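You operate a simulated robot arm through the tools that you are given. There is no shell and no other tool.

You are at the controls of a simulated robot arm. One attempt, no reset.

TASK
Lift the washed earpiece out and leave it rinsing in the yellow foot dish.
Fine: wire basket onto the pale tray first, then back into the tank; lid on.
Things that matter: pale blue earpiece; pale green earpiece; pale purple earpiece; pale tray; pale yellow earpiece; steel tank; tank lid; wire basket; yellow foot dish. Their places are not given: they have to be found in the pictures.

The check looks at the end state, three seconds after you hand in, the way a careful person would. Anything else that was tipped, shoved, dropped, spilled or broken makes it a failure. A push-on lid holds only when it is set on centred and level and pressed home; a screw cap is set on level and turned clockwise until tight.

THE ROBOT
A 6-joint arm with a fingered hand, fixed in place. Base frame: the origin is on the floor under the middle of its stand, x ahead of it, y to its left, z up. Units: mm, rad, N and s.
With the tool pointing down near the work surface it reaches from about 480 to 940 mm from the base axis. Its first joint turns from -2.897 to 2.897 rad. Payload 5 kg.
The tool frame sits at the grasp point between the pads (the TCP): z along the fingers, y along the line on which they close. The tips reach 43 mm beyond it. The gripper opens to 144 mm; its body begins 50 mm behind the TCP. The gripper is a hand of 5 fingers: y runs from the thumb to the fingers, the wrist lies at [-21, -133, -233] in the tool frame, and closing takes about 1.5 s.
Orientation is that of the tool frame in the base frame, as a unit quaternion [x, y, z, w]. With the fingers straight down and the wrist toward the robot, the tool's x, y and z point along [0, 1, 0], [1, 0, 0] and [0, 0, -1] of the base frame.

THE INTERFACE
- The arm moves only by the tool play_rows. Its argument "steps" is a list of rows, each a list of 6 numbers: the shift along the base's x, y, z in units of 300 mm (1.0 is 300 mm), then the turn, a rotation vector about the base's x, y, z in units of 120 degrees (1.0 is 120 degrees). In form: [[tx, ty, tz, rx, ry, rz], ...]. A call has 1 to 20 rows; each row is the pose to reach, as a shift and turn from the pose commanded when the call began. "hand" is the closure, from 0 (fully open) to 1 (shut), set as the call begins (left out, the last holds). A call with a number of a shift or a turn outside -1 to 1 is refused whole. Rows are played at 5 a second. More than 50 mm and 0.15 rad between two rows, or a gripper value outside its range, and nothing of the call is played. Where a pose cannot be reached the arm comes as near as it can. A force on the tool above 40 N (or 10 N above the force at the start of the call, whichever is more), or a blocked arm, ends the call early, and 0.2 s more pass. Each finger travels about 72 mm/s and halts on what it meets, pressing with about 29 N; the grip force reading is that of the motor and also rises with nothing between the fingers. The clock runs only during rows and for 0.2 s after the last one: add rows that repeat a pose to give the fingers time. The reply holds the time, the measured pose of the TCP, the force on the tool along the base axes, the opening and the grip force, in the units named above and with some noise, with the torque about the TCP (base axes, N m) and any sound that the robot's microphone picked up.
- Cameras (640 x 400 px; columns grow to the right, rows downward): "scene" is fixed at [398.2, -651.7, 1668]; the picture's right is [1.00, 0.09, 0.00], its down [0.08, -0.91, -0.41] and it looks along [-0.03, 0.40, -0.91] (base axes); focal length 298 px, centre (320, 200). "wrist" rides on the gripper at [86, -109, -167] in the tool frame; the picture's right is [-0.80, 0.28, -0.54], its down [-0.54, -0.73, 0.42] and it looks along [-0.27, 0.63, 0.73] (tool axes); focal length 275 px, centre (320, 200).
- camera(camera): a new picture of that camera. The clock stands still meanwhile.
- raise_lower(by): slides the trunk up (or, below 0, down) by that many mm; the arm rides with it, the base frame stays. It gives what a move gives, with no picture.
- move_fingers(index, middle, ring, little, thumb_bend, thumb_turn): sets how far each is bent, from 0 (flat) to 1 (curled in); at 0.3 the hand is open as for a grip, at 0.7 the pads meet at the TCP. One left out holds its place. A second passes; each finger stops where it meets its share of the squeeze, and holds until it gets a number again. A gripper value or a shape takes the hand back. It gives what a move gives, with no picture; readings hold the bend of each and the force on index, middle, ring, little, thumb and palm. thumb_turn goes from beside the hand (0) to across from the fingers (1), as for a grip.
- preshape(shape): the hand has 5 fingers and takes this shape, open, in about a second: jaw (thumb against the fingers, like two jaws); tri (thumb and two fingers); tip (a fingertip pinch); poke (one finger out to press); point (the index stretched); flat (the hand flat); cup (the hand cupped); fist (a fist). The gripper value then closes the fingers along that shape, each until it touches; the sizes above hold for jaw. It gives what a move gives, with no picture.
- probe_pixels(camera, pixels): for up to 12 pixels [column, row] of the newest picture of that camera ("zoom" is the newest enlarged one), the place [x, y, z] in the base frame of the surface seen there, good to about 3 mm. The clock stands still meanwhile.
- enlarge(camera, box): a new picture of the part [left, top, right, bottom] of that camera's present view, enlarged. The clock stands still meanwhile.
- finish_job(): hands the job in; it is judged then, once.

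Unless the task says otherwise, let go and move clear before handing in.

The tools are called by a JSON object that holds its "name" and its "arguments". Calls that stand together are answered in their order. play_rows: Moves the arm, as the interface text tells. Its arguments: {"type":"object","properties":{"steps":{"type":"array","items":{"type":"array","items":{"type":"number"}}},"hand":{"type":"number"}},"required":["steps"]} The other tools are called the same way: raise_lower (by) moves the trunk up or down; preshape (shape) gives the hand a shape; move_fingers (index, middle, ring, little, thumb_bend, thumb_turn) moves the fingers one by one; camera (camera) takes a picture; probe_pixels (camera, pixels) gives the place of the surface under pixels of a picture; enlarge (camera, box) takes an enlarged picture of a part of a camera's view; finish_job () hands the job in.

At the start:

```text
t: 0.0
eef_pos: [248.7, -383.5, 1284.8]
tool_rot: [0.707, 0.707, 0.0, 0.0]
ft_force: [-0.3, 0.7, 0.3]
torque: [-0.01, 0.0, -0.04]
width: 143.7
grip_force: 0.1
shape: jaw
bend: [0.3, 0.3, 0.3, 0.3, 0.3, 0.98]
finger forces: [0.1, 0.0, 0.0, 0.0, 0.0, 0.0]
trunk travel left (down, up): [-525.0, 65.0]
```

scene: 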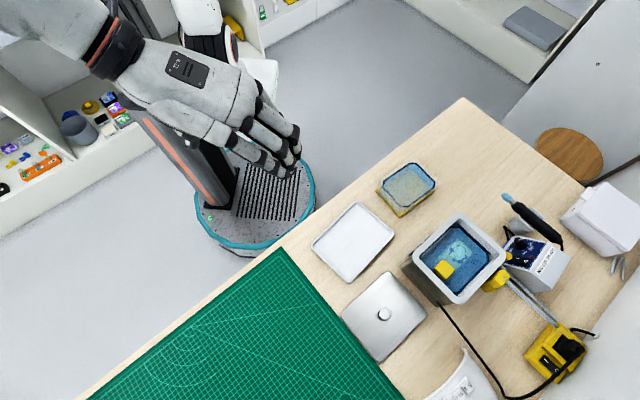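
wrist: 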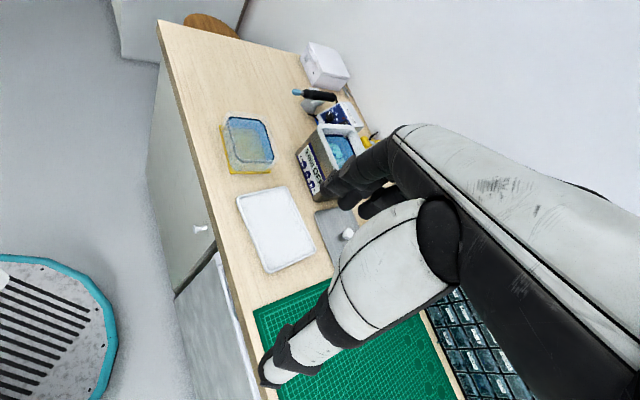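

The scene picture shows the tank with blue liquid around (460,258), the lid at (383,315), the pale tray at (353,242) and the dish at (407,187). I'll enlarge these regions for detail before moving.

{"name": "enlarge", "arguments": {"camera": "scene", "box": [400, 200, 520, 310]}}

{"name": "enlarge", "arguments": {"camera": "scene", "box": [300, 150, 620, 370]}}

{"name": "enlarge", "arguments": {"camera": "wrist", "box": [200, 80, 420, 220]}}

```text
3.64 times, centred on (460, 255) of scene
```

zoom: 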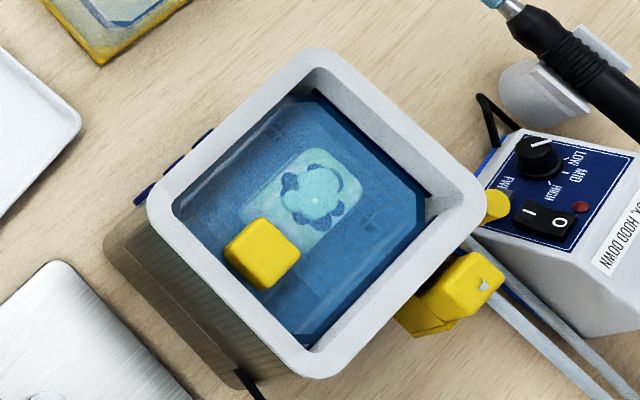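

```text
1.82 times, centred on (460, 260) of scene
```

zoom: 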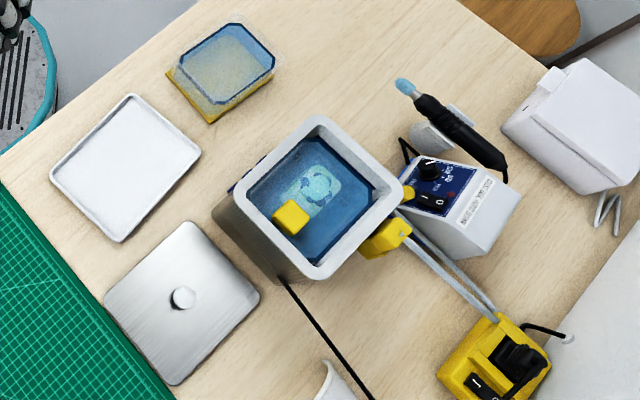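

```text
2.86 times, centred on (310, 150) of wrist
```

zoom: 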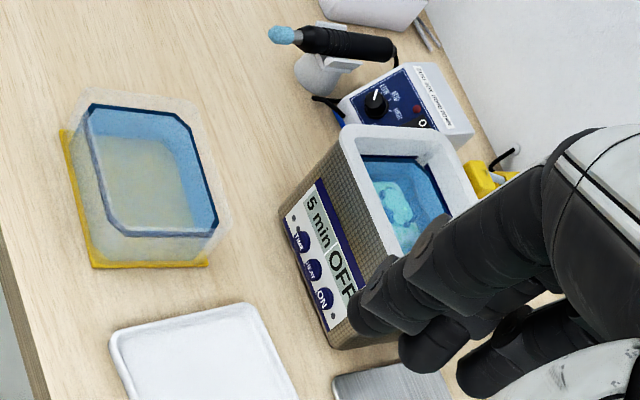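

The zooms show a yellow knob in the tank at scene (444,268), which is probably the basket handle, with a pale object on a light patch beside it. The dish at (407,187) has a yellow foot. I'll measure positions now.

{"name": "camera", "arguments": {"camera": "scene"}}

{"name": "probe_pixels", "arguments": {"camera": "scene", "pixels": [[444, 268], [458, 217], [502, 254], [460, 299], [415, 258], [459, 255], [353, 242], [383, 315], [407, 187], [410, 165], [380, 190], [433, 180]]}}

{"name": "enlarge", "arguments": {"camera": "scene", "box": [430, 225, 490, 285]}}

{"name": "enlarge", "arguments": {"camera": "scene", "box": [370, 150, 450, 225]}}

{"name": "enlarge", "arguments": {"camera": "scene", "box": [0, 60, 160, 210]}}

```text
taken
```

scene: 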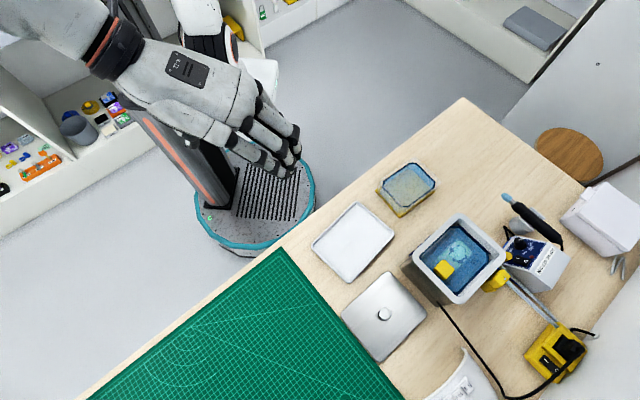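

```text
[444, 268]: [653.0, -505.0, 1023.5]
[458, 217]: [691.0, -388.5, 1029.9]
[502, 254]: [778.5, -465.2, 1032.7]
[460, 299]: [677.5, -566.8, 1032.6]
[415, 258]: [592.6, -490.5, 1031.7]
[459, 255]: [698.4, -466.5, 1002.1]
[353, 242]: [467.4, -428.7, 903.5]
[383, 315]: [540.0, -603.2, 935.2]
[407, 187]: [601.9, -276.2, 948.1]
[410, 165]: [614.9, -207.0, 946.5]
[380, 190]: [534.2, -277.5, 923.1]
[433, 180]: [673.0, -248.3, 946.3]
```

```text
6.67 times, centred on (460, 255) of scene
```

zoom: 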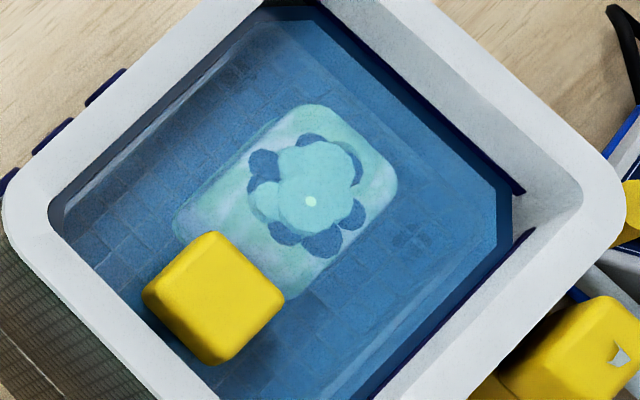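

```text
5.33 times, centred on (410, 188) of scene
```

zoom: 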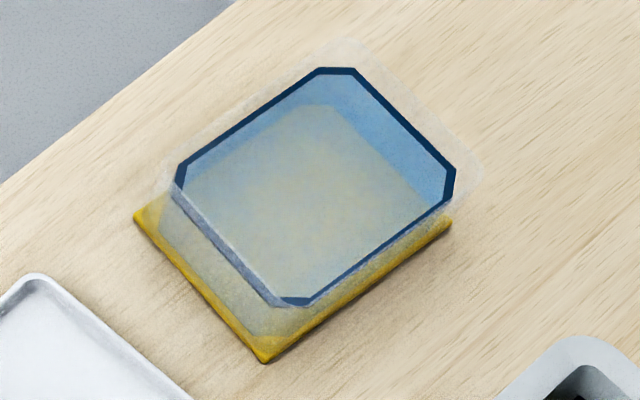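

```text
2.67 times, centred on (80, 135) of scene
```

zoom: 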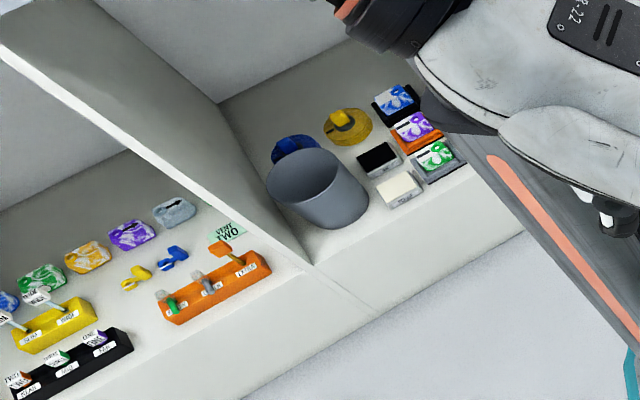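

The tank rim is at z≈1032, the liquid at about 1002 and the handle block at (653,-505,1023). I'll move the hand up to the tank's near side so the wrist camera can look in.

{"name": "play_rows", "arguments": {"steps": [[0.1, -0.06, -0.01, 0, 0, 0], [0.2, -0.12, -0.03, 0, 0, 0], [0.3, -0.18, -0.05, 0, 0, 0], [0.4, -0.24, -0.08, 0, 0, 0], [0.5, -0.3, -0.11, 0, 0, 0], [0.6, -0.36, -0.14, 0, 0, 0], [0.7, -0.42, -0.17, 0, 0, 0], [0.8, -0.48, -0.2, 0, 0, 0], [0.9, -0.53, -0.22, 0, 0, 0], [1.0, -0.58, -0.24, 0, 0, 0], [1.0, -0.58, -0.24, 0, 0, 0]]}}

{"name": "camera", "arguments": {"camera": "wrist"}}

```text
t: 2.4
eef_pos: [547.2, -557.7, 1213.4]
tool_rot: [0.707, 0.707, -0.001, 0.001]
ft_force: [0.7, 0.4, -0.2]
torque: [0.01, 0.01, 0.03]
width: 143.9
grip_force: 0.0
shape: jaw
bend: [0.3, 0.3, 0.3, 0.3, 0.3, 0.98]
finger forces: [0.0, 0.0, 0.0, 0.0, 0.0, 0.0]
trunk travel left (down, up): [-525.0, 65.0]
```

```text
taken
```

wrist: 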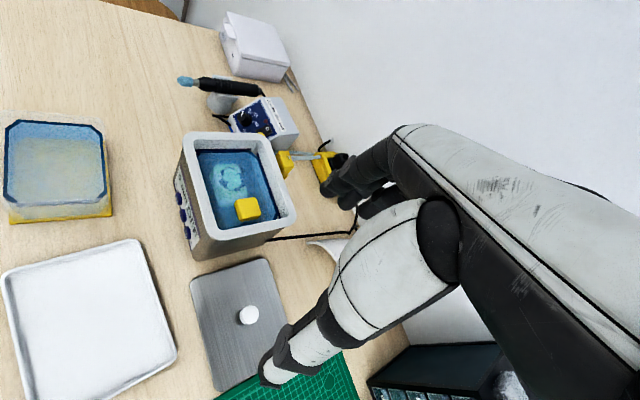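

{"name": "enlarge", "arguments": {"camera": "wrist", "box": [165, 120, 305, 265]}}

{"name": "enlarge", "arguments": {"camera": "wrist", "box": [190, 140, 290, 235]}}

{"name": "enlarge", "arguments": {"camera": "wrist", "box": [170, 0, 370, 200]}}

{"name": "enlarge", "arguments": {"camera": "wrist", "box": [0, 100, 190, 400]}}

```text
2.76 times, centred on (235, 192) of wrist
```

zoom: 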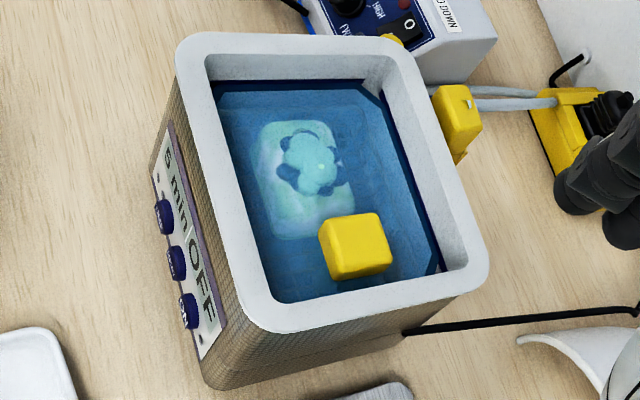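

```text
4.21 times, centred on (240, 188) of wrist
```

zoom: 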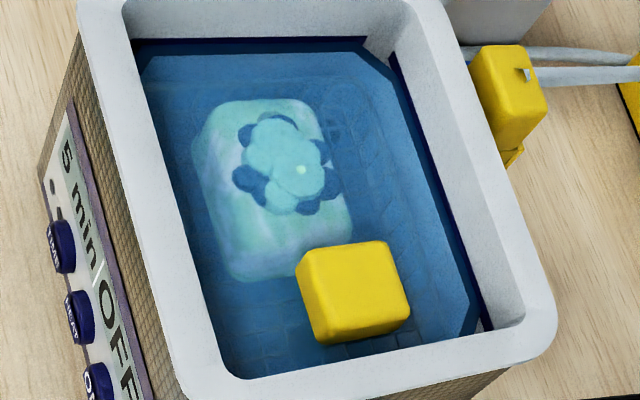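

```text
2.00 times, centred on (270, 100) of wrist
```

zoom: 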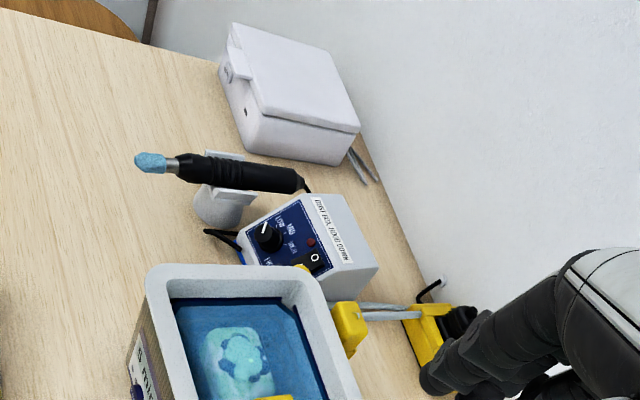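

```text
1.33 times, centred on (95, 250) of wrist
```

zoom: 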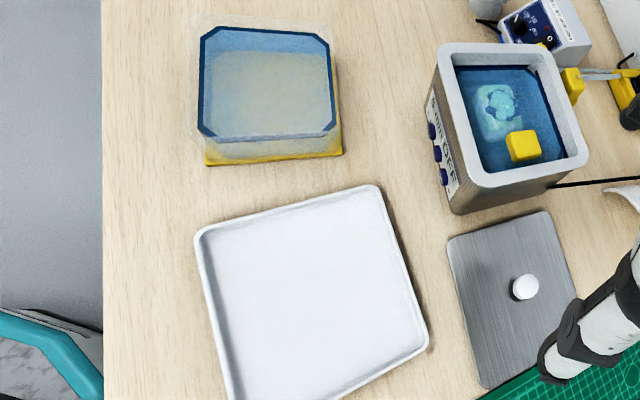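

The wrist view shows one pale, flower-topped object under the liquid beside the yellow grip block at (246,209). I'll probe these surfaces and the table for geometry.

{"name": "enlarge", "arguments": {"camera": "wrist", "box": [190, 140, 290, 235]}}

{"name": "probe_pixels", "arguments": {"camera": "zoom", "pixels": [[285, 160], [240, 240], [215, 150], [300, 190], [350, 280], [330, 255], [390, 250], [310, 285], [400, 295], [355, 325], [350, 110], [430, 260]]}}

{"name": "probe_pixels", "arguments": {"camera": "wrist", "pixels": [[248, 315], [262, 262], [195, 281], [295, 345], [218, 385], [240, 290], [180, 240], [175, 290], [290, 200], [40, 330], [135, 242], [5, 275]]}}

```text
4.21 times, centred on (240, 188) of wrist
```

zoom: 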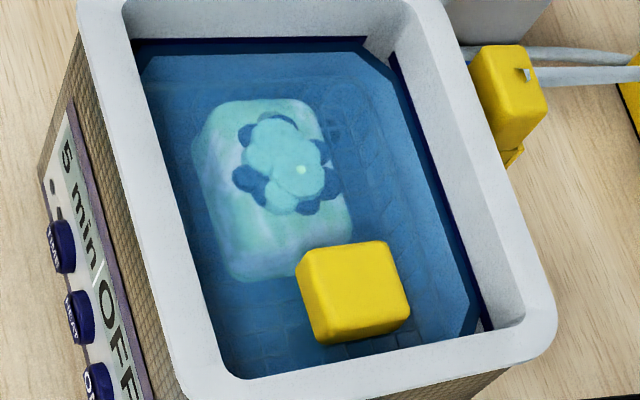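

```text
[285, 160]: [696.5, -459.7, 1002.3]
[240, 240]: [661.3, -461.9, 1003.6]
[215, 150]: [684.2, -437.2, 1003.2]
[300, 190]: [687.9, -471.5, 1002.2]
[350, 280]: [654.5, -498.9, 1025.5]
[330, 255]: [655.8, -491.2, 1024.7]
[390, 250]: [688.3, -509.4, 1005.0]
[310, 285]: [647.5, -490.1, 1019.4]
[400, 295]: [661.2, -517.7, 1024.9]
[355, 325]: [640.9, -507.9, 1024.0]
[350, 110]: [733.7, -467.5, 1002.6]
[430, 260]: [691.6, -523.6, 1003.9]
```

```text
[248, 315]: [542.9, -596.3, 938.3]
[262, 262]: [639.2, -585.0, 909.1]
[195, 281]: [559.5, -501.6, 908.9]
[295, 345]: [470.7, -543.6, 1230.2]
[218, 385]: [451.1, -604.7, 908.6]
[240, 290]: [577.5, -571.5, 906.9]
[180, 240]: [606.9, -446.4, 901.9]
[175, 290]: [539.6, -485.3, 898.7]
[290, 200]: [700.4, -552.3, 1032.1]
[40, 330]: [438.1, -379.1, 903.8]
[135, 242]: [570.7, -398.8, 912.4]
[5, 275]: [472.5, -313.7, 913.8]
```

The table is at z≈900, the tray floor at 903, and the lid knob top is near (543,-598,938). The block is about 42 mm off the tank centre along the long axis and 25 mm wide, so I need a narrow pinch. I'll try the "tip" shape in the air and see where the fingers meet.

{"name": "preshape", "arguments": {"shape": "tip"}}

{"name": "camera", "arguments": {"camera": "wrist"}}

{"name": "camera", "arguments": {"camera": "scene"}}

```text
t: 3.3
eef_pos: [547.3, -557.0, 1213.2]
tool_rot: [0.707, 0.707, -0.001, 0.0]
ft_force: [-0.5, 0.3, -0.2]
torque: [-0.01, 0.02, 0.04]
width: 143.8
grip_force: 0.0
shape: tip
bend: [0.3, 0.98, 0.99, 0.99, 0.3, 0.98]
finger forces: [0.1, 0.1, 0.0, 0.0, 0.0, 0.0]
trunk travel left (down, up): [-525.0, 65.0]
```

```text
taken
```

wrist: 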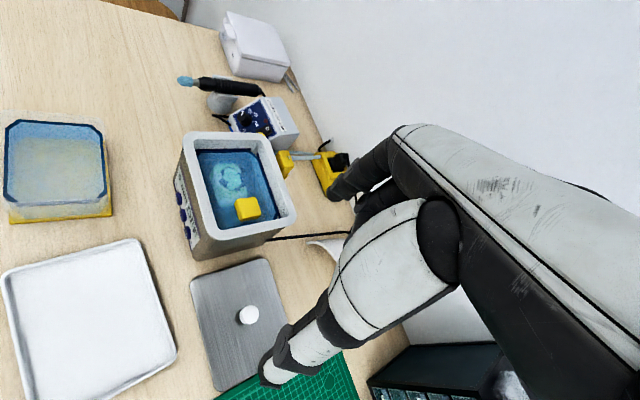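

```text
taken
```

scene: 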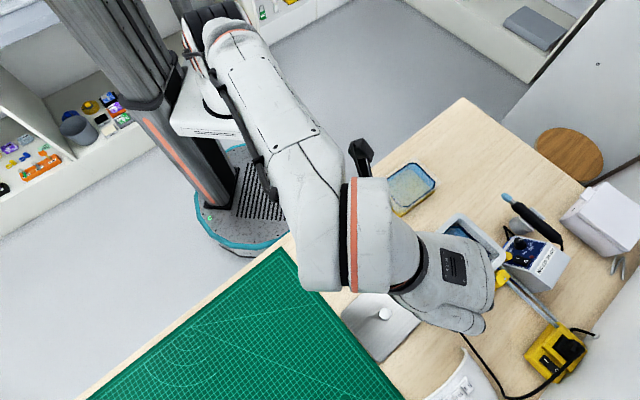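

In the tip shape only the index (top, 345,190) and thumb (270,375) stay out, and the index is on the camera side (+x of the tool). I'll close the pinch in the air to find where the pads meet relative to the TCP.

{"name": "play_rows", "arguments": {"steps": [[0, 0, 0, 0, 0, 0], [0, 0, 0, 0, 0, 0], [0, 0, 0, 0, 0, 0], [0, 0, 0, 0, 0, 0], [0, 0, 0, 0, 0, 0], [0, 0, 0, 0, 0, 0], [0, 0, 0, 0, 0, 0], [0, 0, 0, 0, 0, 0]], "hand": 1}}

{"name": "camera", "arguments": {"camera": "wrist"}}

{"name": "enlarge", "arguments": {"camera": "wrist", "box": [240, 110, 460, 400]}}

```text
t: 5.1
eef_pos: [548.6, -558.5, 1214.6]
tool_rot: [0.707, 0.707, 0.0, 0.0]
ft_force: [0.4, 0.0, 0.0]
torque: [0.02, -0.02, -0.01]
width: 0.0
grip_force: 28.8
shape: tip
bend: [0.7, 1.0, 1.0, 1.0, 0.6, 1.0]
finger forces: [0.1, 0.1, 0.0, 0.0, 0.0, 0.0]
trunk travel left (down, up): [-525.0, 65.0]
```

```text
taken
```

wrist: 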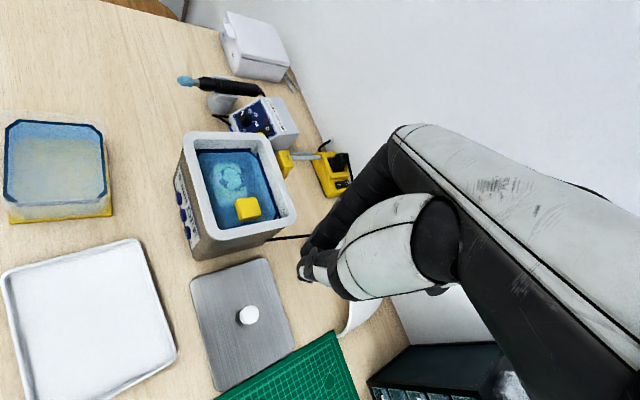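

```text
1.38 times, centred on (350, 255) of wrist
```

zoom: 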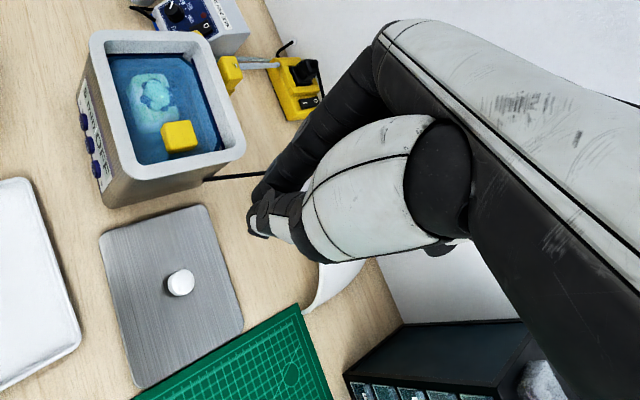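

With the hand closed, the index and thumb tips meet near wrist pixel (305,262). I'll probe the tips to find the pinch point in the tool frame.

{"name": "enlarge", "arguments": {"camera": "wrist", "box": [280, 220, 360, 310]}}

{"name": "probe_pixels", "arguments": {"camera": "wrist", "pixels": [[303, 245], [301, 270], [308, 275], [318, 255], [330, 240], [330, 265], [340, 280], [310, 240], [345, 215], [430, 291]]}}

```text
4.44 times, centred on (320, 265) of wrist
```

zoom: 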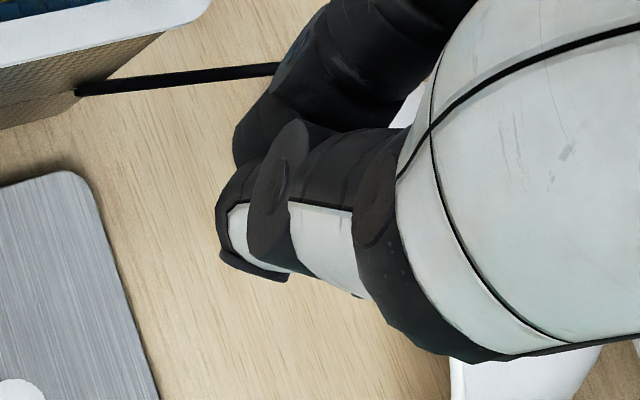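

```text
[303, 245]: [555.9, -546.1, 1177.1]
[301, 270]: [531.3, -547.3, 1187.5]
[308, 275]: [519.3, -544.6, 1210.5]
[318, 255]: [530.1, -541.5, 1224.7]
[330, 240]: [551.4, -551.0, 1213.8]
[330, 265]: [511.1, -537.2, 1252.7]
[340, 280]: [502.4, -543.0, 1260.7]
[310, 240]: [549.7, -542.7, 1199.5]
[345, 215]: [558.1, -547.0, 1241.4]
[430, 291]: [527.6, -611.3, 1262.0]
```

The closed tips are near (545,-553,1176), so the pinch is centred on the TCP and reaches about 40 mm below it. I'll reopen, turn the hand about -44° so it closes along the tank's short axis, and hover above the yellow block.

{"name": "play_rows", "arguments": {"steps": [[0.044, 0.022, -0.01, 0, 0, -0.046], [0.088, 0.045, -0.02, 0, 0, -0.092], [0.132, 0.067, -0.03, 0, 0, -0.138], [0.176, 0.089, -0.04, 0, 0, -0.184], [0.22, 0.111, -0.05, 0, 0, -0.23], [0.265, 0.134, -0.06, 0, 0, -0.276], [0.31, 0.156, -0.07, 0, 0, -0.322], [0.353, 0.178, -0.08, 0, 0, -0.367], [0.353, 0.178, -0.08, 0, 0, -0.367]], "hand": 0}}

{"name": "camera", "arguments": {"camera": "wrist"}}

{"name": "camera", "arguments": {"camera": "scene"}}

```text
t: 7.1
eef_pos: [654.4, -503.3, 1189.1]
tool_rot: [0.921, 0.389, -0.001, 0.001]
ft_force: [-0.6, 0.9, -0.1]
torque: [-0.01, -0.01, 0.02]
width: 143.7
grip_force: 0.0
shape: tip
bend: [0.3, 0.98, 0.99, 0.99, 0.3, 0.98]
finger forces: [0.0, 0.1, 0.1, 0.1, 0.0, 0.1]
trunk travel left (down, up): [-525.0, 65.0]
```

```text
taken
```

wrist: 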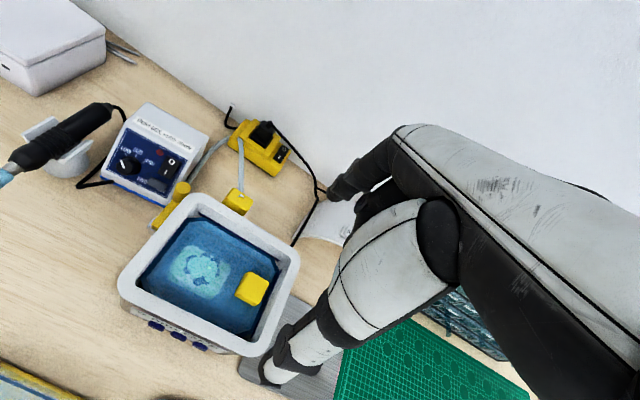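

```text
taken
```

scene: 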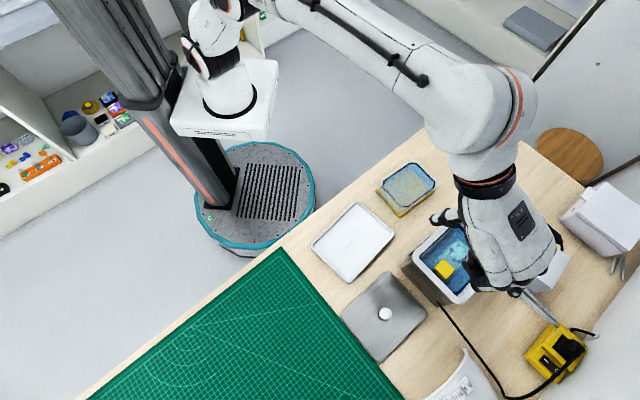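

From the turned pose the wrist camera sees the block at (252,289) and the whole tank rim. I'll enlarge and probe the rim edges and block for precise geometry.

{"name": "enlarge", "arguments": {"camera": "wrist", "box": [110, 180, 310, 360]}}

{"name": "enlarge", "arguments": {"camera": "wrist", "box": [150, 220, 290, 340]}}

```text
2.22 times, centred on (210, 270) of wrist
```

zoom: 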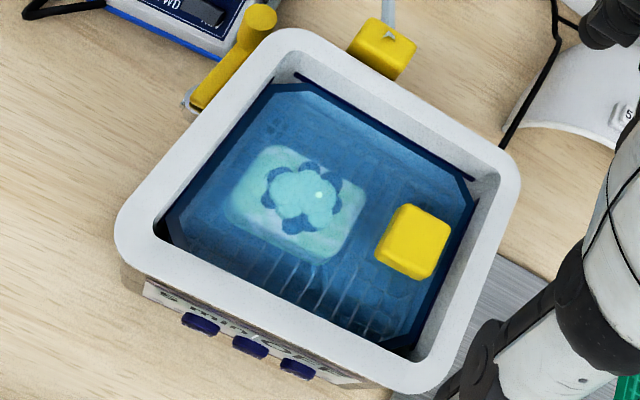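

```text
3.33 times, centred on (220, 280) of wrist
```

zoom: 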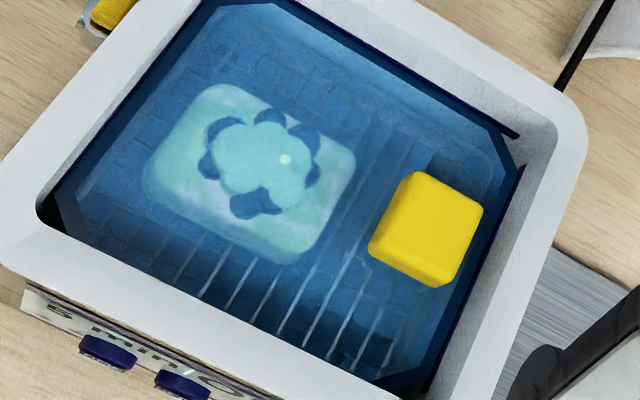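

The zoom shows vertical basket wires below the block and one earpiece in the middle. I'll probe the rim inner edges and block corners.

{"name": "probe_pixels", "arguments": {"camera": "zoom", "pixels": [[418, 180], [475, 210], [385, 235], [440, 270], [430, 222], [455, 275], [375, 250], [525, 180], [470, 330], [340, 375], [150, 290], [400, 60]]}}

{"name": "enlarge", "arguments": {"camera": "wrist", "box": [110, 180, 310, 360]}}

{"name": "probe_pixels", "arguments": {"camera": "zoom", "pixels": [[400, 87], [200, 124], [270, 345], [470, 270], [430, 120], [210, 135], [260, 285], [450, 260], [330, 50], [180, 290], [350, 345], [505, 200]]}}

```text
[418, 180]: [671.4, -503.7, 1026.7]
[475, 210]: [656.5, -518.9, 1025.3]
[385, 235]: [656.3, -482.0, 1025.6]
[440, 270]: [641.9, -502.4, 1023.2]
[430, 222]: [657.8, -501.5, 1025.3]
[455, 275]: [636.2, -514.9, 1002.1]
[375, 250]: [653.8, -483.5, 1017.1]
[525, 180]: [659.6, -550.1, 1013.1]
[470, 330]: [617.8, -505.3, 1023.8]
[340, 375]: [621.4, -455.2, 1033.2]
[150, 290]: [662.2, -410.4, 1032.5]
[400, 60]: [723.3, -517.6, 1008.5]
```

```text
2.22 times, centred on (210, 270) of wrist
```

zoom: 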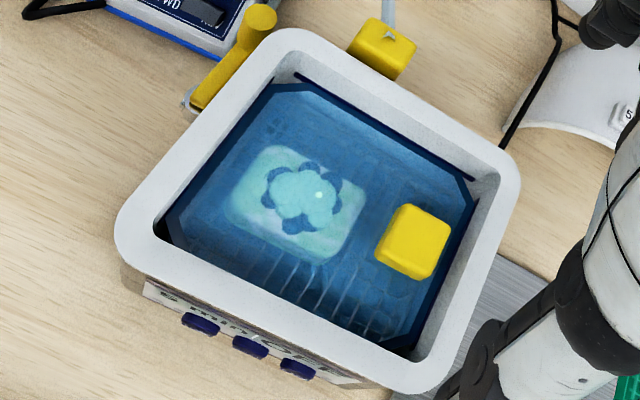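

```text
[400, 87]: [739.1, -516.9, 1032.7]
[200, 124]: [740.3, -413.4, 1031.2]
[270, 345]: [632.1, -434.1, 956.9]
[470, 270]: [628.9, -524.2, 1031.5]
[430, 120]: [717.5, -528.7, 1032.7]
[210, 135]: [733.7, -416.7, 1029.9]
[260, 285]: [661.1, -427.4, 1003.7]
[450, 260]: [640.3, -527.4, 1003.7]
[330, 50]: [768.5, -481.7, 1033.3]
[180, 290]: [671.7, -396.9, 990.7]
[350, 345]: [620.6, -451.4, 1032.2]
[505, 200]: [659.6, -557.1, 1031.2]
```

The block top is centred near (656,-501) and about 26 mm square, with roughly 40 mm clear to the walls on each closing side. I'll check the "tri" shape for a firmer two-finger grip, closing it in the air first.

{"name": "preshape", "arguments": {"shape": "tri"}}

{"name": "play_rows", "arguments": {"steps": [[0, 0, 0.1, 0, 0, 0], [0, 0, 0.1, 0, 0, 0], [0, 0, 0.1, 0, 0, 0], [0, 0, 0.1, 0, 0, 0], [0, 0, 0.1, 0, 0, 0], [0, 0, 0.1, 0, 0, 0], [0, 0, 0.1, 0, 0, 0]], "hand": 0.7}}

{"name": "camera", "arguments": {"camera": "wrist"}}

{"name": "camera", "arguments": {"camera": "scene"}}

```text
t: 8.0
eef_pos: [653.9, -504.5, 1189.9]
tool_rot: [0.92, 0.391, 0.001, 0.001]
ft_force: [0.0, 0.4, -0.2]
torque: [0.0, 0.02, -0.02]
width: 143.5
grip_force: 0.1
shape: tri
bend: [0.3, 0.3, 0.99, 0.99, 0.3, 0.98]
finger forces: [0.0, 0.0, 0.0, 0.0, 0.0, 0.1]
trunk travel left (down, up): [-525.0, 65.0]
```

```text
t: 9.6
eef_pos: [653.6, -503.6, 1217.2]
tool_rot: [0.921, 0.39, 0.001, -0.001]
ft_force: [-0.9, 0.1, -0.4]
torque: [0.0, 0.0, 0.02]
width: 43.8
grip_force: 0.1
shape: tri
bend: [0.74, 0.54, 0.99, 0.99, 0.74, 1.0]
finger forces: [0.0, 0.1, 0.0, 0.0, 0.1, 0.1]
trunk travel left (down, up): [-525.0, 65.0]
```

```text
taken
```

wrist: 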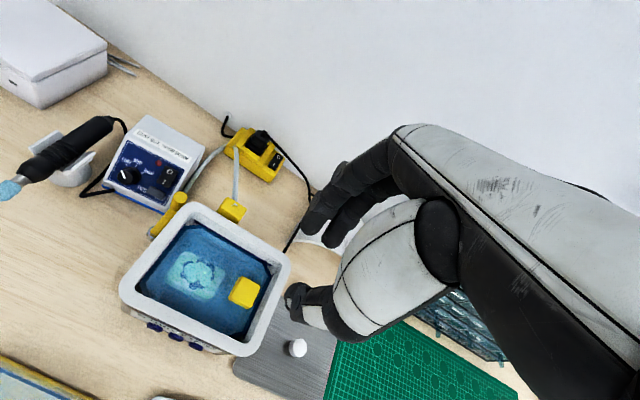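

```text
taken
```

scene: 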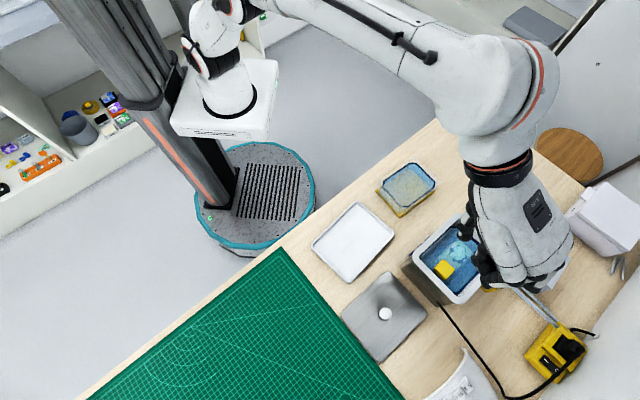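

At 0.7 closure the tri gap is 44 mm, with index and middle tips at wrist pixels (306,222) and (330,240) and the thumb at (292,297). I'll probe those tips to place the grip in the tool frame.

{"name": "enlarge", "arguments": {"camera": "wrist", "box": [270, 150, 430, 330]}}

{"name": "probe_pixels", "arguments": {"camera": "wrist", "pixels": [[306, 225], [316, 230], [302, 230], [330, 240], [322, 235], [292, 297], [289, 290], [300, 300], [320, 200], [350, 220], [310, 310], [326, 246]]}}

```text
2.22 times, centred on (350, 240) of wrist
```

zoom: 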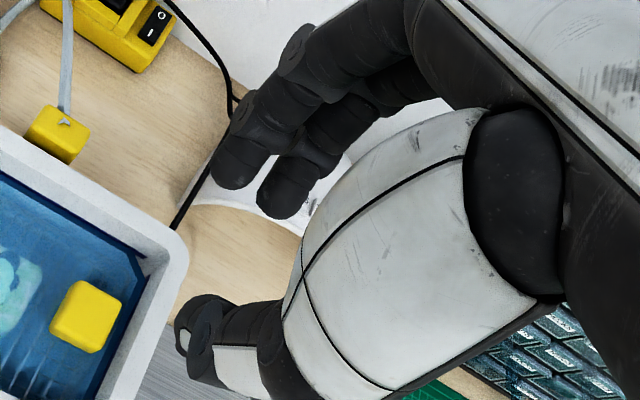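

```text
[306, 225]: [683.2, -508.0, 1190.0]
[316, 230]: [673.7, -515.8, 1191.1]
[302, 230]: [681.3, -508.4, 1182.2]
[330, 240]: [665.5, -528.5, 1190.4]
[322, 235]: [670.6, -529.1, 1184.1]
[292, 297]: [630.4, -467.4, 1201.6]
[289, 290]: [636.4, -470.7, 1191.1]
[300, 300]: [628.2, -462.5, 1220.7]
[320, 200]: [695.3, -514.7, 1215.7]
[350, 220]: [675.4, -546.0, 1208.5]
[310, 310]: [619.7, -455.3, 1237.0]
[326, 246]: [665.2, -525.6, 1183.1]
```

In tri the index and middle sit at about ±10 mm either side of the TCP, with the thumb opposite, so the grip is centred. I'll go down to about 1080 over the block (tips still above the rim) and check alignment.

{"name": "play_rows", "arguments": {"steps": [[0.004, 0.002, -0.1, 0, 0, -0.003], [0.008, 0.005, -0.2, 0, 0, -0.006], [0.008, 0.005, -0.3, 0, 0, -0.008], [0.008, 0.005, -0.38, 0, 0, -0.008], [0.008, 0.005, -0.44, 0, 0, -0.008], [0.008, 0.005, -0.44, 0, 0, -0.008]]}}

{"name": "camera", "arguments": {"camera": "wrist"}}

{"name": "enlarge", "arguments": {"camera": "wrist", "box": [200, 160, 400, 340]}}

{"name": "camera", "arguments": {"camera": "scene"}}

```text
t: 11.0
eef_pos: [655.8, -502.3, 1084.9]
tool_rot: [0.924, 0.382, 0.0, 0.0]
ft_force: [-0.2, 0.6, -1.0]
torque: [0.04, 0.01, -0.01]
width: 43.5
grip_force: 0.1
shape: tri
bend: [0.74, 0.54, 0.99, 0.99, 0.74, 1.0]
finger forces: [0.1, 0.1, 0.0, 0.1, 0.0, 0.0]
trunk travel left (down, up): [-525.0, 65.0]
```

```text
taken
```

wrist: 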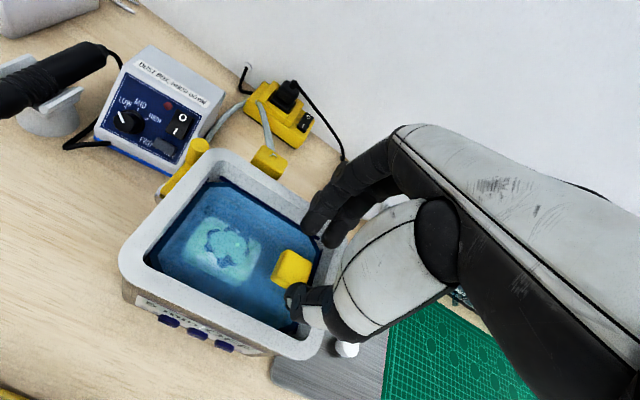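

```text
2.22 times, centred on (300, 250) of wrist
```

zoom: 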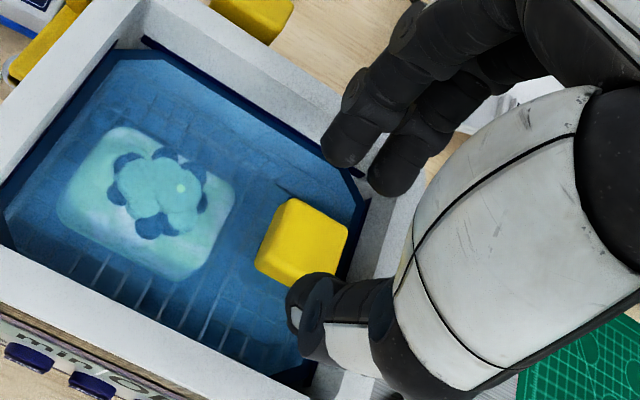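

```text
taken
```

scene: 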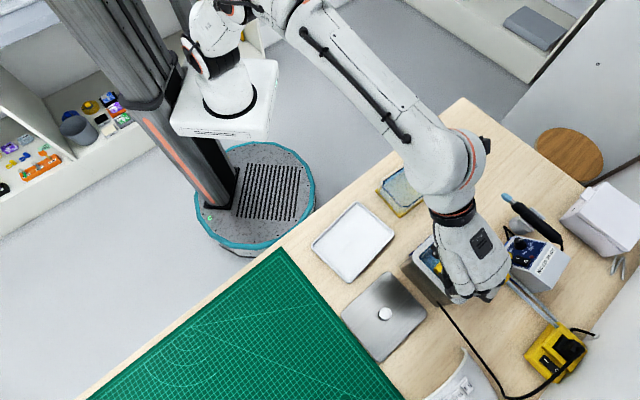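

The fingers straddle the block from above with about 9 mm of clearance per side and the thumb inside the rim. I'll go down slowly another 46 mm while watching force.

{"name": "play_rows", "arguments": {"steps": [[0, 0, -0.03, 0, 0, 0], [0, 0, -0.06, 0, 0, 0], [0, 0, -0.09, 0, 0, 0], [0, 0, -0.12, 0, 0, 0], [0, 0, -0.12, 0, 0, 0]]}}

{"name": "enlarge", "arguments": {"camera": "wrist", "box": [200, 160, 400, 340]}}

```text
t: 12.2
eef_pos: [655.5, -500.9, 1051.4]
tool_rot: [0.924, 0.382, 0.001, 0.001]
ft_force: [-4.0, 4.2, 4.9]
torque: [-0.18, -0.08, -0.05]
width: 42.3
grip_force: 0.1
shape: tri
bend: [0.74, 0.56, 0.99, 0.99, 0.74, 1.0]
finger forces: [0.0, 8.5, 0.0, 0.1, 0.1, 0.0]
trunk travel left (down, up): [-525.0, 65.0]
```

```text
2.22 times, centred on (300, 250) of wrist
```

zoom: 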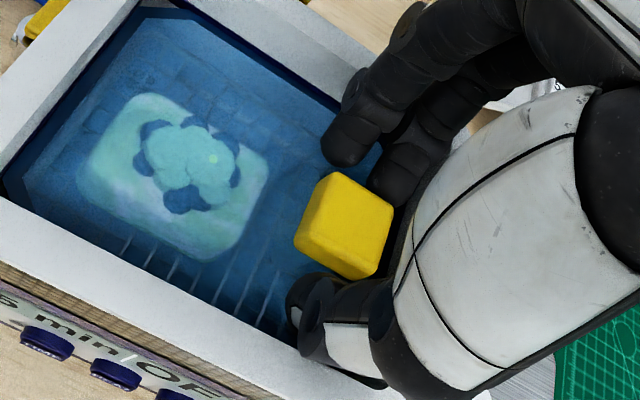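

The middle finger reads 8.5 N and is pushed toward -v, so its back is touching the chamfered tank corner. I'll back up a little, close to about 36 mm, shift 3 mm toward the tank centre and go down again.

{"name": "play_rows", "arguments": {"steps": [[0, 0, 0.05, 0, 0, 0], [0.004, 0.004, 0.05, 0, 0, 0], [0.008, 0.008, 0.05, 0, 0, 0], [0.008, 0.008, 0.05, 0, 0, 0], [0.008, 0.008, 0.02, 0, 0, 0], [0.008, 0.008, 0.0, 0, 0, 0], [0.008, 0.008, 0.0, 0, 0, 0]], "hand": 0.75}}

{"name": "enlarge", "arguments": {"camera": "wrist", "box": [200, 160, 400, 340]}}

```text
t: 13.8
eef_pos: [659.5, -497.3, 1051.3]
tool_rot: [0.924, 0.383, 0.0, 0.001]
ft_force: [-0.6, 1.6, 3.3]
torque: [-0.15, -0.07, -0.04]
width: 36.1
grip_force: 0.0
shape: tri
bend: [0.74, 0.57, 0.99, 0.99, 0.74, 1.0]
finger forces: [0.1, 3.9, 0.0, 0.0, 0.1, 0.0]
trunk travel left (down, up): [-525.0, 65.0]
```

```text
2.22 times, centred on (300, 250) of wrist
```

zoom: 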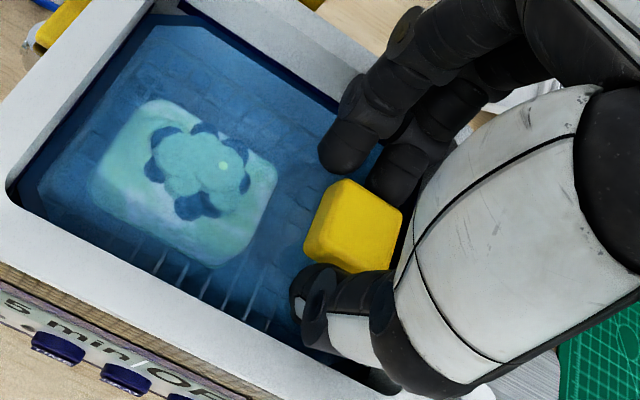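

The middle finger still reads 3.9 N from the tank's inner corner, so two fingers don't fit there. I'll back out and switch to the index-thumb pinch, with the middle, ring and little fingers curled clear.

{"name": "play_rows", "arguments": {"steps": [[0, 0, 0.1, 0, 0, 0], [0, 0, 0.2, 0, 0, 0], [-0.018, -0.022, 0.25, 0, 0, 0], [-0.018, -0.022, 0.25, 0, 0, 0]]}}

{"name": "preshape", "arguments": {"shape": "tip"}}

{"name": "play_rows", "arguments": {"steps": [[0, 0, 0, 0, 0, 0], [0, 0, 0, 0, 0, 0], [0, 0, 0, 0, 0, 0], [0, 0, 0, 0, 0, 0], [0, 0, 0, 0, 0, 0], [0, 0, 0, 0, 0, 0], [0, 0, 0, 0, 0, 0]], "hand": 0.7}}

{"name": "enlarge", "arguments": {"camera": "wrist", "box": [200, 160, 400, 340]}}

```text
t: 14.8
eef_pos: [652.7, -504.8, 1127.6]
tool_rot: [0.924, 0.383, 0.0, 0.0]
ft_force: [0.3, -0.3, 0.1]
torque: [-0.01, 0.02, 0.0]
width: 36.6
grip_force: 0.2
shape: tri
bend: [0.74, 0.56, 0.99, 0.99, 0.74, 1.0]
finger forces: [0.0, 0.1, 0.0, 0.0, 0.0, 0.0]
trunk travel left (down, up): [-525.0, 65.0]
```

```text
t: 15.7
eef_pos: [652.5, -504.4, 1127.2]
tool_rot: [0.924, 0.382, 0.0, 0.0]
ft_force: [0.0, -0.5, 0.2]
torque: [-0.04, 0.0, -0.01]
width: 143.6
grip_force: 0.0
shape: tip
bend: [0.3, 0.98, 0.99, 0.99, 0.3, 0.98]
finger forces: [0.0, 0.0, 0.0, 0.0, 0.1, 0.0]
trunk travel left (down, up): [-525.0, 65.0]
```

```text
t: 17.3
eef_pos: [653.6, -506.0, 1127.0]
tool_rot: [0.924, 0.382, 0.0, 0.0]
ft_force: [-0.4, -0.6, 0.0]
torque: [0.05, 0.02, 0.03]
width: 44.0
grip_force: 0.1
shape: tip
bend: [0.73, 0.98, 0.99, 0.99, 0.74, 1.0]
finger forces: [0.0, 0.0, 0.0, 0.0, 0.0, 0.0]
trunk travel left (down, up): [-525.0, 65.0]
```

```text
2.22 times, centred on (300, 250) of wrist
```

zoom: 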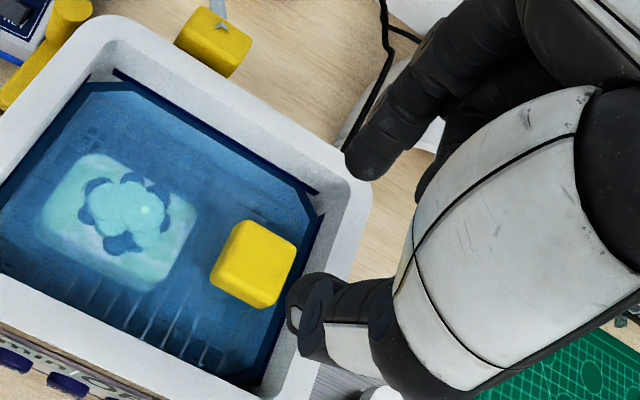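

The pinch has a 44 mm gap and sits over the block. I'll go straight down about 75 mm, then check forces and alignment.

{"name": "play_rows", "arguments": {"steps": [[0, 0, -0.08, 0, 0, 0], [0, 0, -0.15, 0, 0, 0], [0, 0, -0.19, 0, 0, 0], [0, 0, -0.22, 0, 0, 0], [0, 0, -0.25, 0, 0, 0], [0, 0, -0.25, 0, 0, 0]]}}

{"name": "enlarge", "arguments": {"camera": "wrist", "box": [200, 160, 400, 340]}}

```text
t: 18.7
eef_pos: [651.6, -503.9, 1051.2]
tool_rot: [0.924, 0.383, -0.001, 0.0]
ft_force: [-0.1, 0.4, -0.3]
torque: [-0.02, 0.02, -0.02]
width: 44.0
grip_force: 0.1
shape: tip
bend: [0.73, 0.98, 0.99, 0.99, 0.74, 1.0]
finger forces: [0.0, 0.0, 0.1, 0.1, 0.1, 0.0]
trunk travel left (down, up): [-525.0, 65.0]
```

```text
2.22 times, centred on (300, 250) of wrist
```

zoom: 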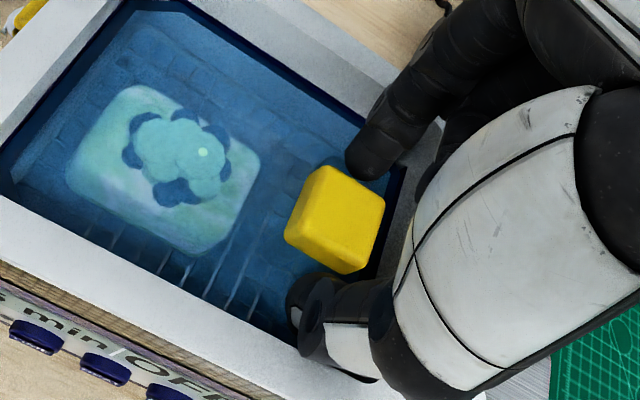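

No contact forces, and the pinch straddles the block. I'll go down 12 mm more and close gently.

{"name": "play_rows", "arguments": {"steps": [[0.004, 0.004, -0.02, 0, 0, 0], [0.004, 0.004, -0.04, 0, 0, 0], [0.004, 0.004, -0.045, 0, 0, 0]]}}

{"name": "enlarge", "arguments": {"camera": "wrist", "box": [200, 160, 400, 340]}}

```text
t: 19.5
eef_pos: [653.6, -503.7, 1036.5]
tool_rot: [0.924, 0.382, 0.001, 0.0]
ft_force: [3.9, -2.7, 2.4]
torque: [0.1, 0.05, 0.0]
width: 42.0
grip_force: 0.0
shape: tip
bend: [0.73, 0.98, 0.99, 0.99, 0.75, 1.0]
finger forces: [0.0, 0.0, 0.1, 0.0, 5.6, 0.0]
trunk travel left (down, up): [-525.0, 65.0]
```

```text
2.22 times, centred on (300, 250) of wrist
```

zoom: 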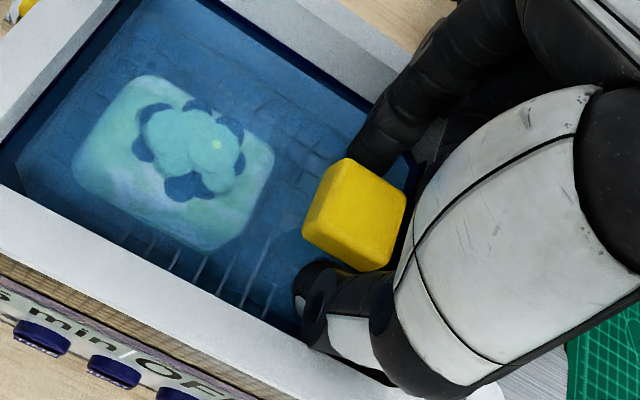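

The thumb's back is lightly touching the rim (5.6 N), which closing will relieve. I'll close the pinch on the block now at this height.

{"name": "play_rows", "arguments": {"steps": [[0, 0, 0.005, 0, 0, 0], [0, 0, 0.005, 0, 0, 0], [0, 0, 0.005, 0, 0, 0], [0, 0, 0.005, 0, 0, 0], [0, 0, 0.005, 0, 0, 0], [0, 0, 0.005, 0, 0, 0]], "hand": 1}}

{"name": "enlarge", "arguments": {"camera": "wrist", "box": [200, 160, 400, 340]}}

```text
t: 20.9
eef_pos: [654.1, -505.0, 1040.4]
tool_rot: [0.924, 0.383, 0.0, -0.001]
ft_force: [-0.3, 0.1, 0.2]
torque: [0.02, -0.02, 0.01]
width: 27.7
grip_force: 28.5
shape: tip
bend: [0.72, 1.0, 1.0, 1.0, 0.75, 1.0]
finger forces: [22.0, 0.1, 0.0, 0.0, 25.4, 0.0]
trunk travel left (down, up): [-525.0, 65.0]
```

```text
2.22 times, centred on (300, 250) of wrist
```

zoom: 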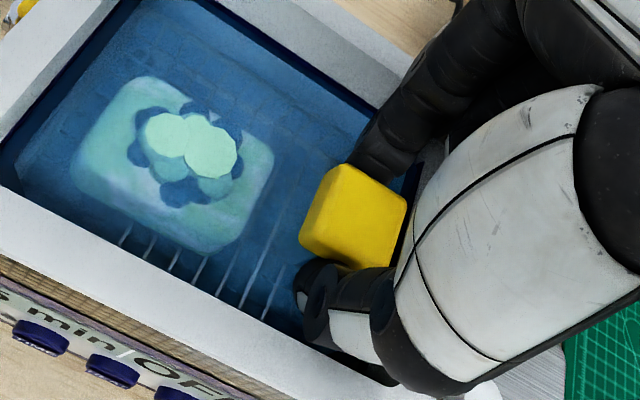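

The pinch holds at 27.7 mm with 22 and 25 N. I'll lift slowly by about 15 mm first to see how the basket behaves.

{"name": "play_rows", "arguments": {"steps": [[0, 0, 0.01, 0, 0, 0], [0, 0, 0.02, 0, 0, 0], [0, 0, 0.03, 0, 0, 0], [0, 0, 0.04, 0, 0, 0], [0, 0, 0.05, 0, 0, 0], [0, 0, 0.05, 0, 0, 0]]}}

{"name": "enlarge", "arguments": {"camera": "wrist", "box": [160, 140, 400, 360]}}

```text
t: 22.3
eef_pos: [653.8, -504.9, 1054.3]
tool_rot: [0.924, 0.383, 0.0, 0.001]
ft_force: [-0.3, -0.1, -1.8]
torque: [-0.03, 0.06, 0.0]
width: 28.1
grip_force: 29.2
shape: tip
bend: [0.72, 1.0, 1.0, 1.0, 0.75, 1.0]
finger forces: [21.3, 0.0, 0.0, 0.0, 26.1, 0.1]
trunk travel left (down, up): [-525.0, 65.0]
```

```text
1.82 times, centred on (280, 250) of wrist
```

zoom: 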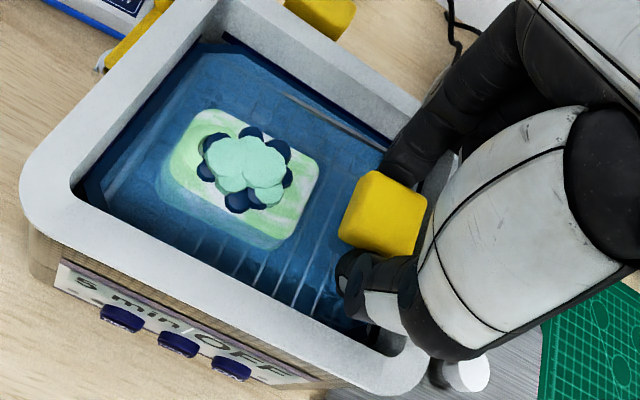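

The basket is rising level (1.8 N) and the piece on it looks pale green with a flower top. I'll keep lifting slowly another 60 mm and look again.

{"name": "play_rows", "arguments": {"steps": [[0, 0, 0.02, 0, 0, 0], [0, 0, 0.04, 0, 0, 0], [0, 0, 0.06, 0, 0, 0], [0, 0, 0.08, 0, 0, 0], [0, 0, 0.1, 0, 0, 0], [0, 0, 0.12, 0, 0, 0], [0, 0, 0.14, 0, 0, 0], [0, 0, 0.16, 0, 0, 0], [0, 0, 0.18, 0, 0, 0], [0, 0, 0.2, 0, 0, 0], [0, 0, 0.2, 0, 0, 0]]}}

{"name": "camera", "arguments": {"camera": "wrist"}}

{"name": "enlarge", "arguments": {"camera": "wrist", "box": [160, 140, 400, 360]}}

```text
t: 24.7
eef_pos: [654.0, -504.0, 1115.0]
tool_rot: [0.924, 0.382, -0.001, -0.001]
ft_force: [0.1, 0.0, -1.5]
torque: [-0.02, 0.02, 0.02]
width: 28.0
grip_force: 29.5
shape: tip
bend: [0.72, 1.0, 1.0, 1.0, 0.75, 1.0]
finger forces: [21.3, 0.0, 0.0, 0.1, 26.1, 0.0]
trunk travel left (down, up): [-525.0, 65.0]
```

```text
taken
```

wrist: 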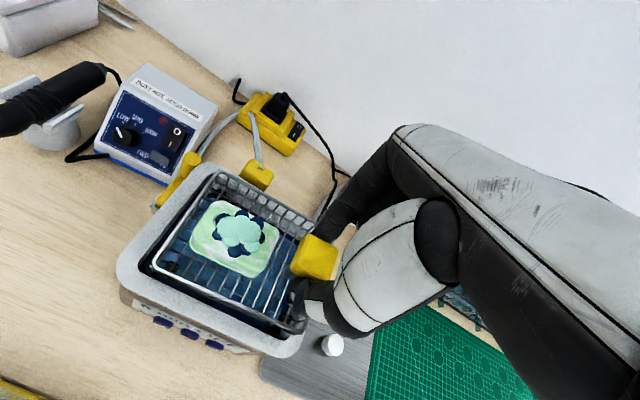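

```text
1.82 times, centred on (280, 250) of wrist
```

zoom: 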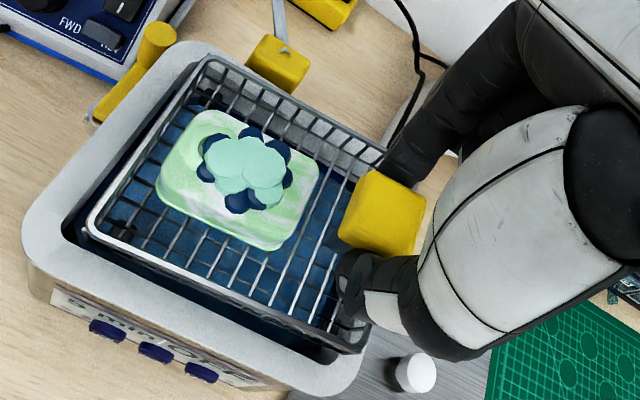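

The basket is level and clear of the liquid, holding one pale green earpiece slab with a navy and mint top. I'll lift another 60 mm to clear the rim, then measure the tray and dish.

{"name": "play_rows", "arguments": {"steps": [[0, 0, 0.03, 0, 0, 0], [0, 0, 0.06, 0, 0, 0], [0, 0, 0.09, 0, 0, 0], [0, 0, 0.12, 0, 0, 0], [0, 0, 0.15, 0, 0, 0], [0, 0, 0.18, 0, 0, 0], [0, 0, 0.21, 0, 0, 0], [0, 0, 0.24, 0, 0, 0], [0, 0, 0.25, 0, 0, 0], [0, 0, 0.25, 0, 0, 0]]}}

{"name": "camera", "arguments": {"camera": "wrist"}}

{"name": "probe_pixels", "arguments": {"camera": "wrist", "pixels": [[150, 265], [217, 172], [310, 215], [298, 328], [235, 225], [230, 270], [320, 255], [195, 245], [265, 275], [225, 205], [275, 232], [200, 275]]}}

{"name": "camera", "arguments": {"camera": "scene"}}

```text
t: 26.9
eef_pos: [653.8, -504.6, 1188.2]
tool_rot: [0.924, 0.383, 0.0, 0.0]
ft_force: [0.2, 0.1, -1.3]
torque: [-0.06, 0.06, 0.04]
width: 28.0
grip_force: 28.5
shape: tip
bend: [0.72, 1.0, 1.0, 1.0, 0.75, 1.0]
finger forces: [21.0, 0.1, 0.0, 0.0, 26.0, 0.0]
trunk travel left (down, up): [-525.0, 65.0]
```

```text
taken
```

wrist: 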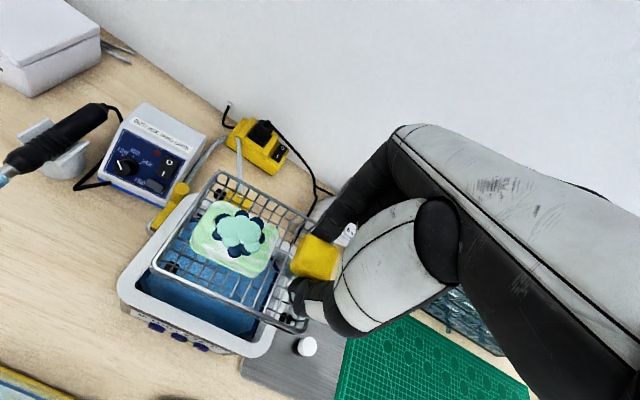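

```text
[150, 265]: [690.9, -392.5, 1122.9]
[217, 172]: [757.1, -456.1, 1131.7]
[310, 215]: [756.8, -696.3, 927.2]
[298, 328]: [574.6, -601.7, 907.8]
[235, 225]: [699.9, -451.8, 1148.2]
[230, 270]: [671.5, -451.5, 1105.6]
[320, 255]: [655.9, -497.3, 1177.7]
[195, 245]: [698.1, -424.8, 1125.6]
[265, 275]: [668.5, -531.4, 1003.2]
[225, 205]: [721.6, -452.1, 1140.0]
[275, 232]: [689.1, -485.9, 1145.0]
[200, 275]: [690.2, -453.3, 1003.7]
```

```text
taken
```

scene: 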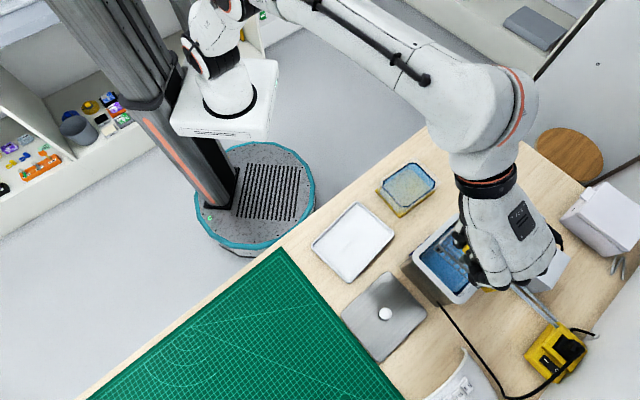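

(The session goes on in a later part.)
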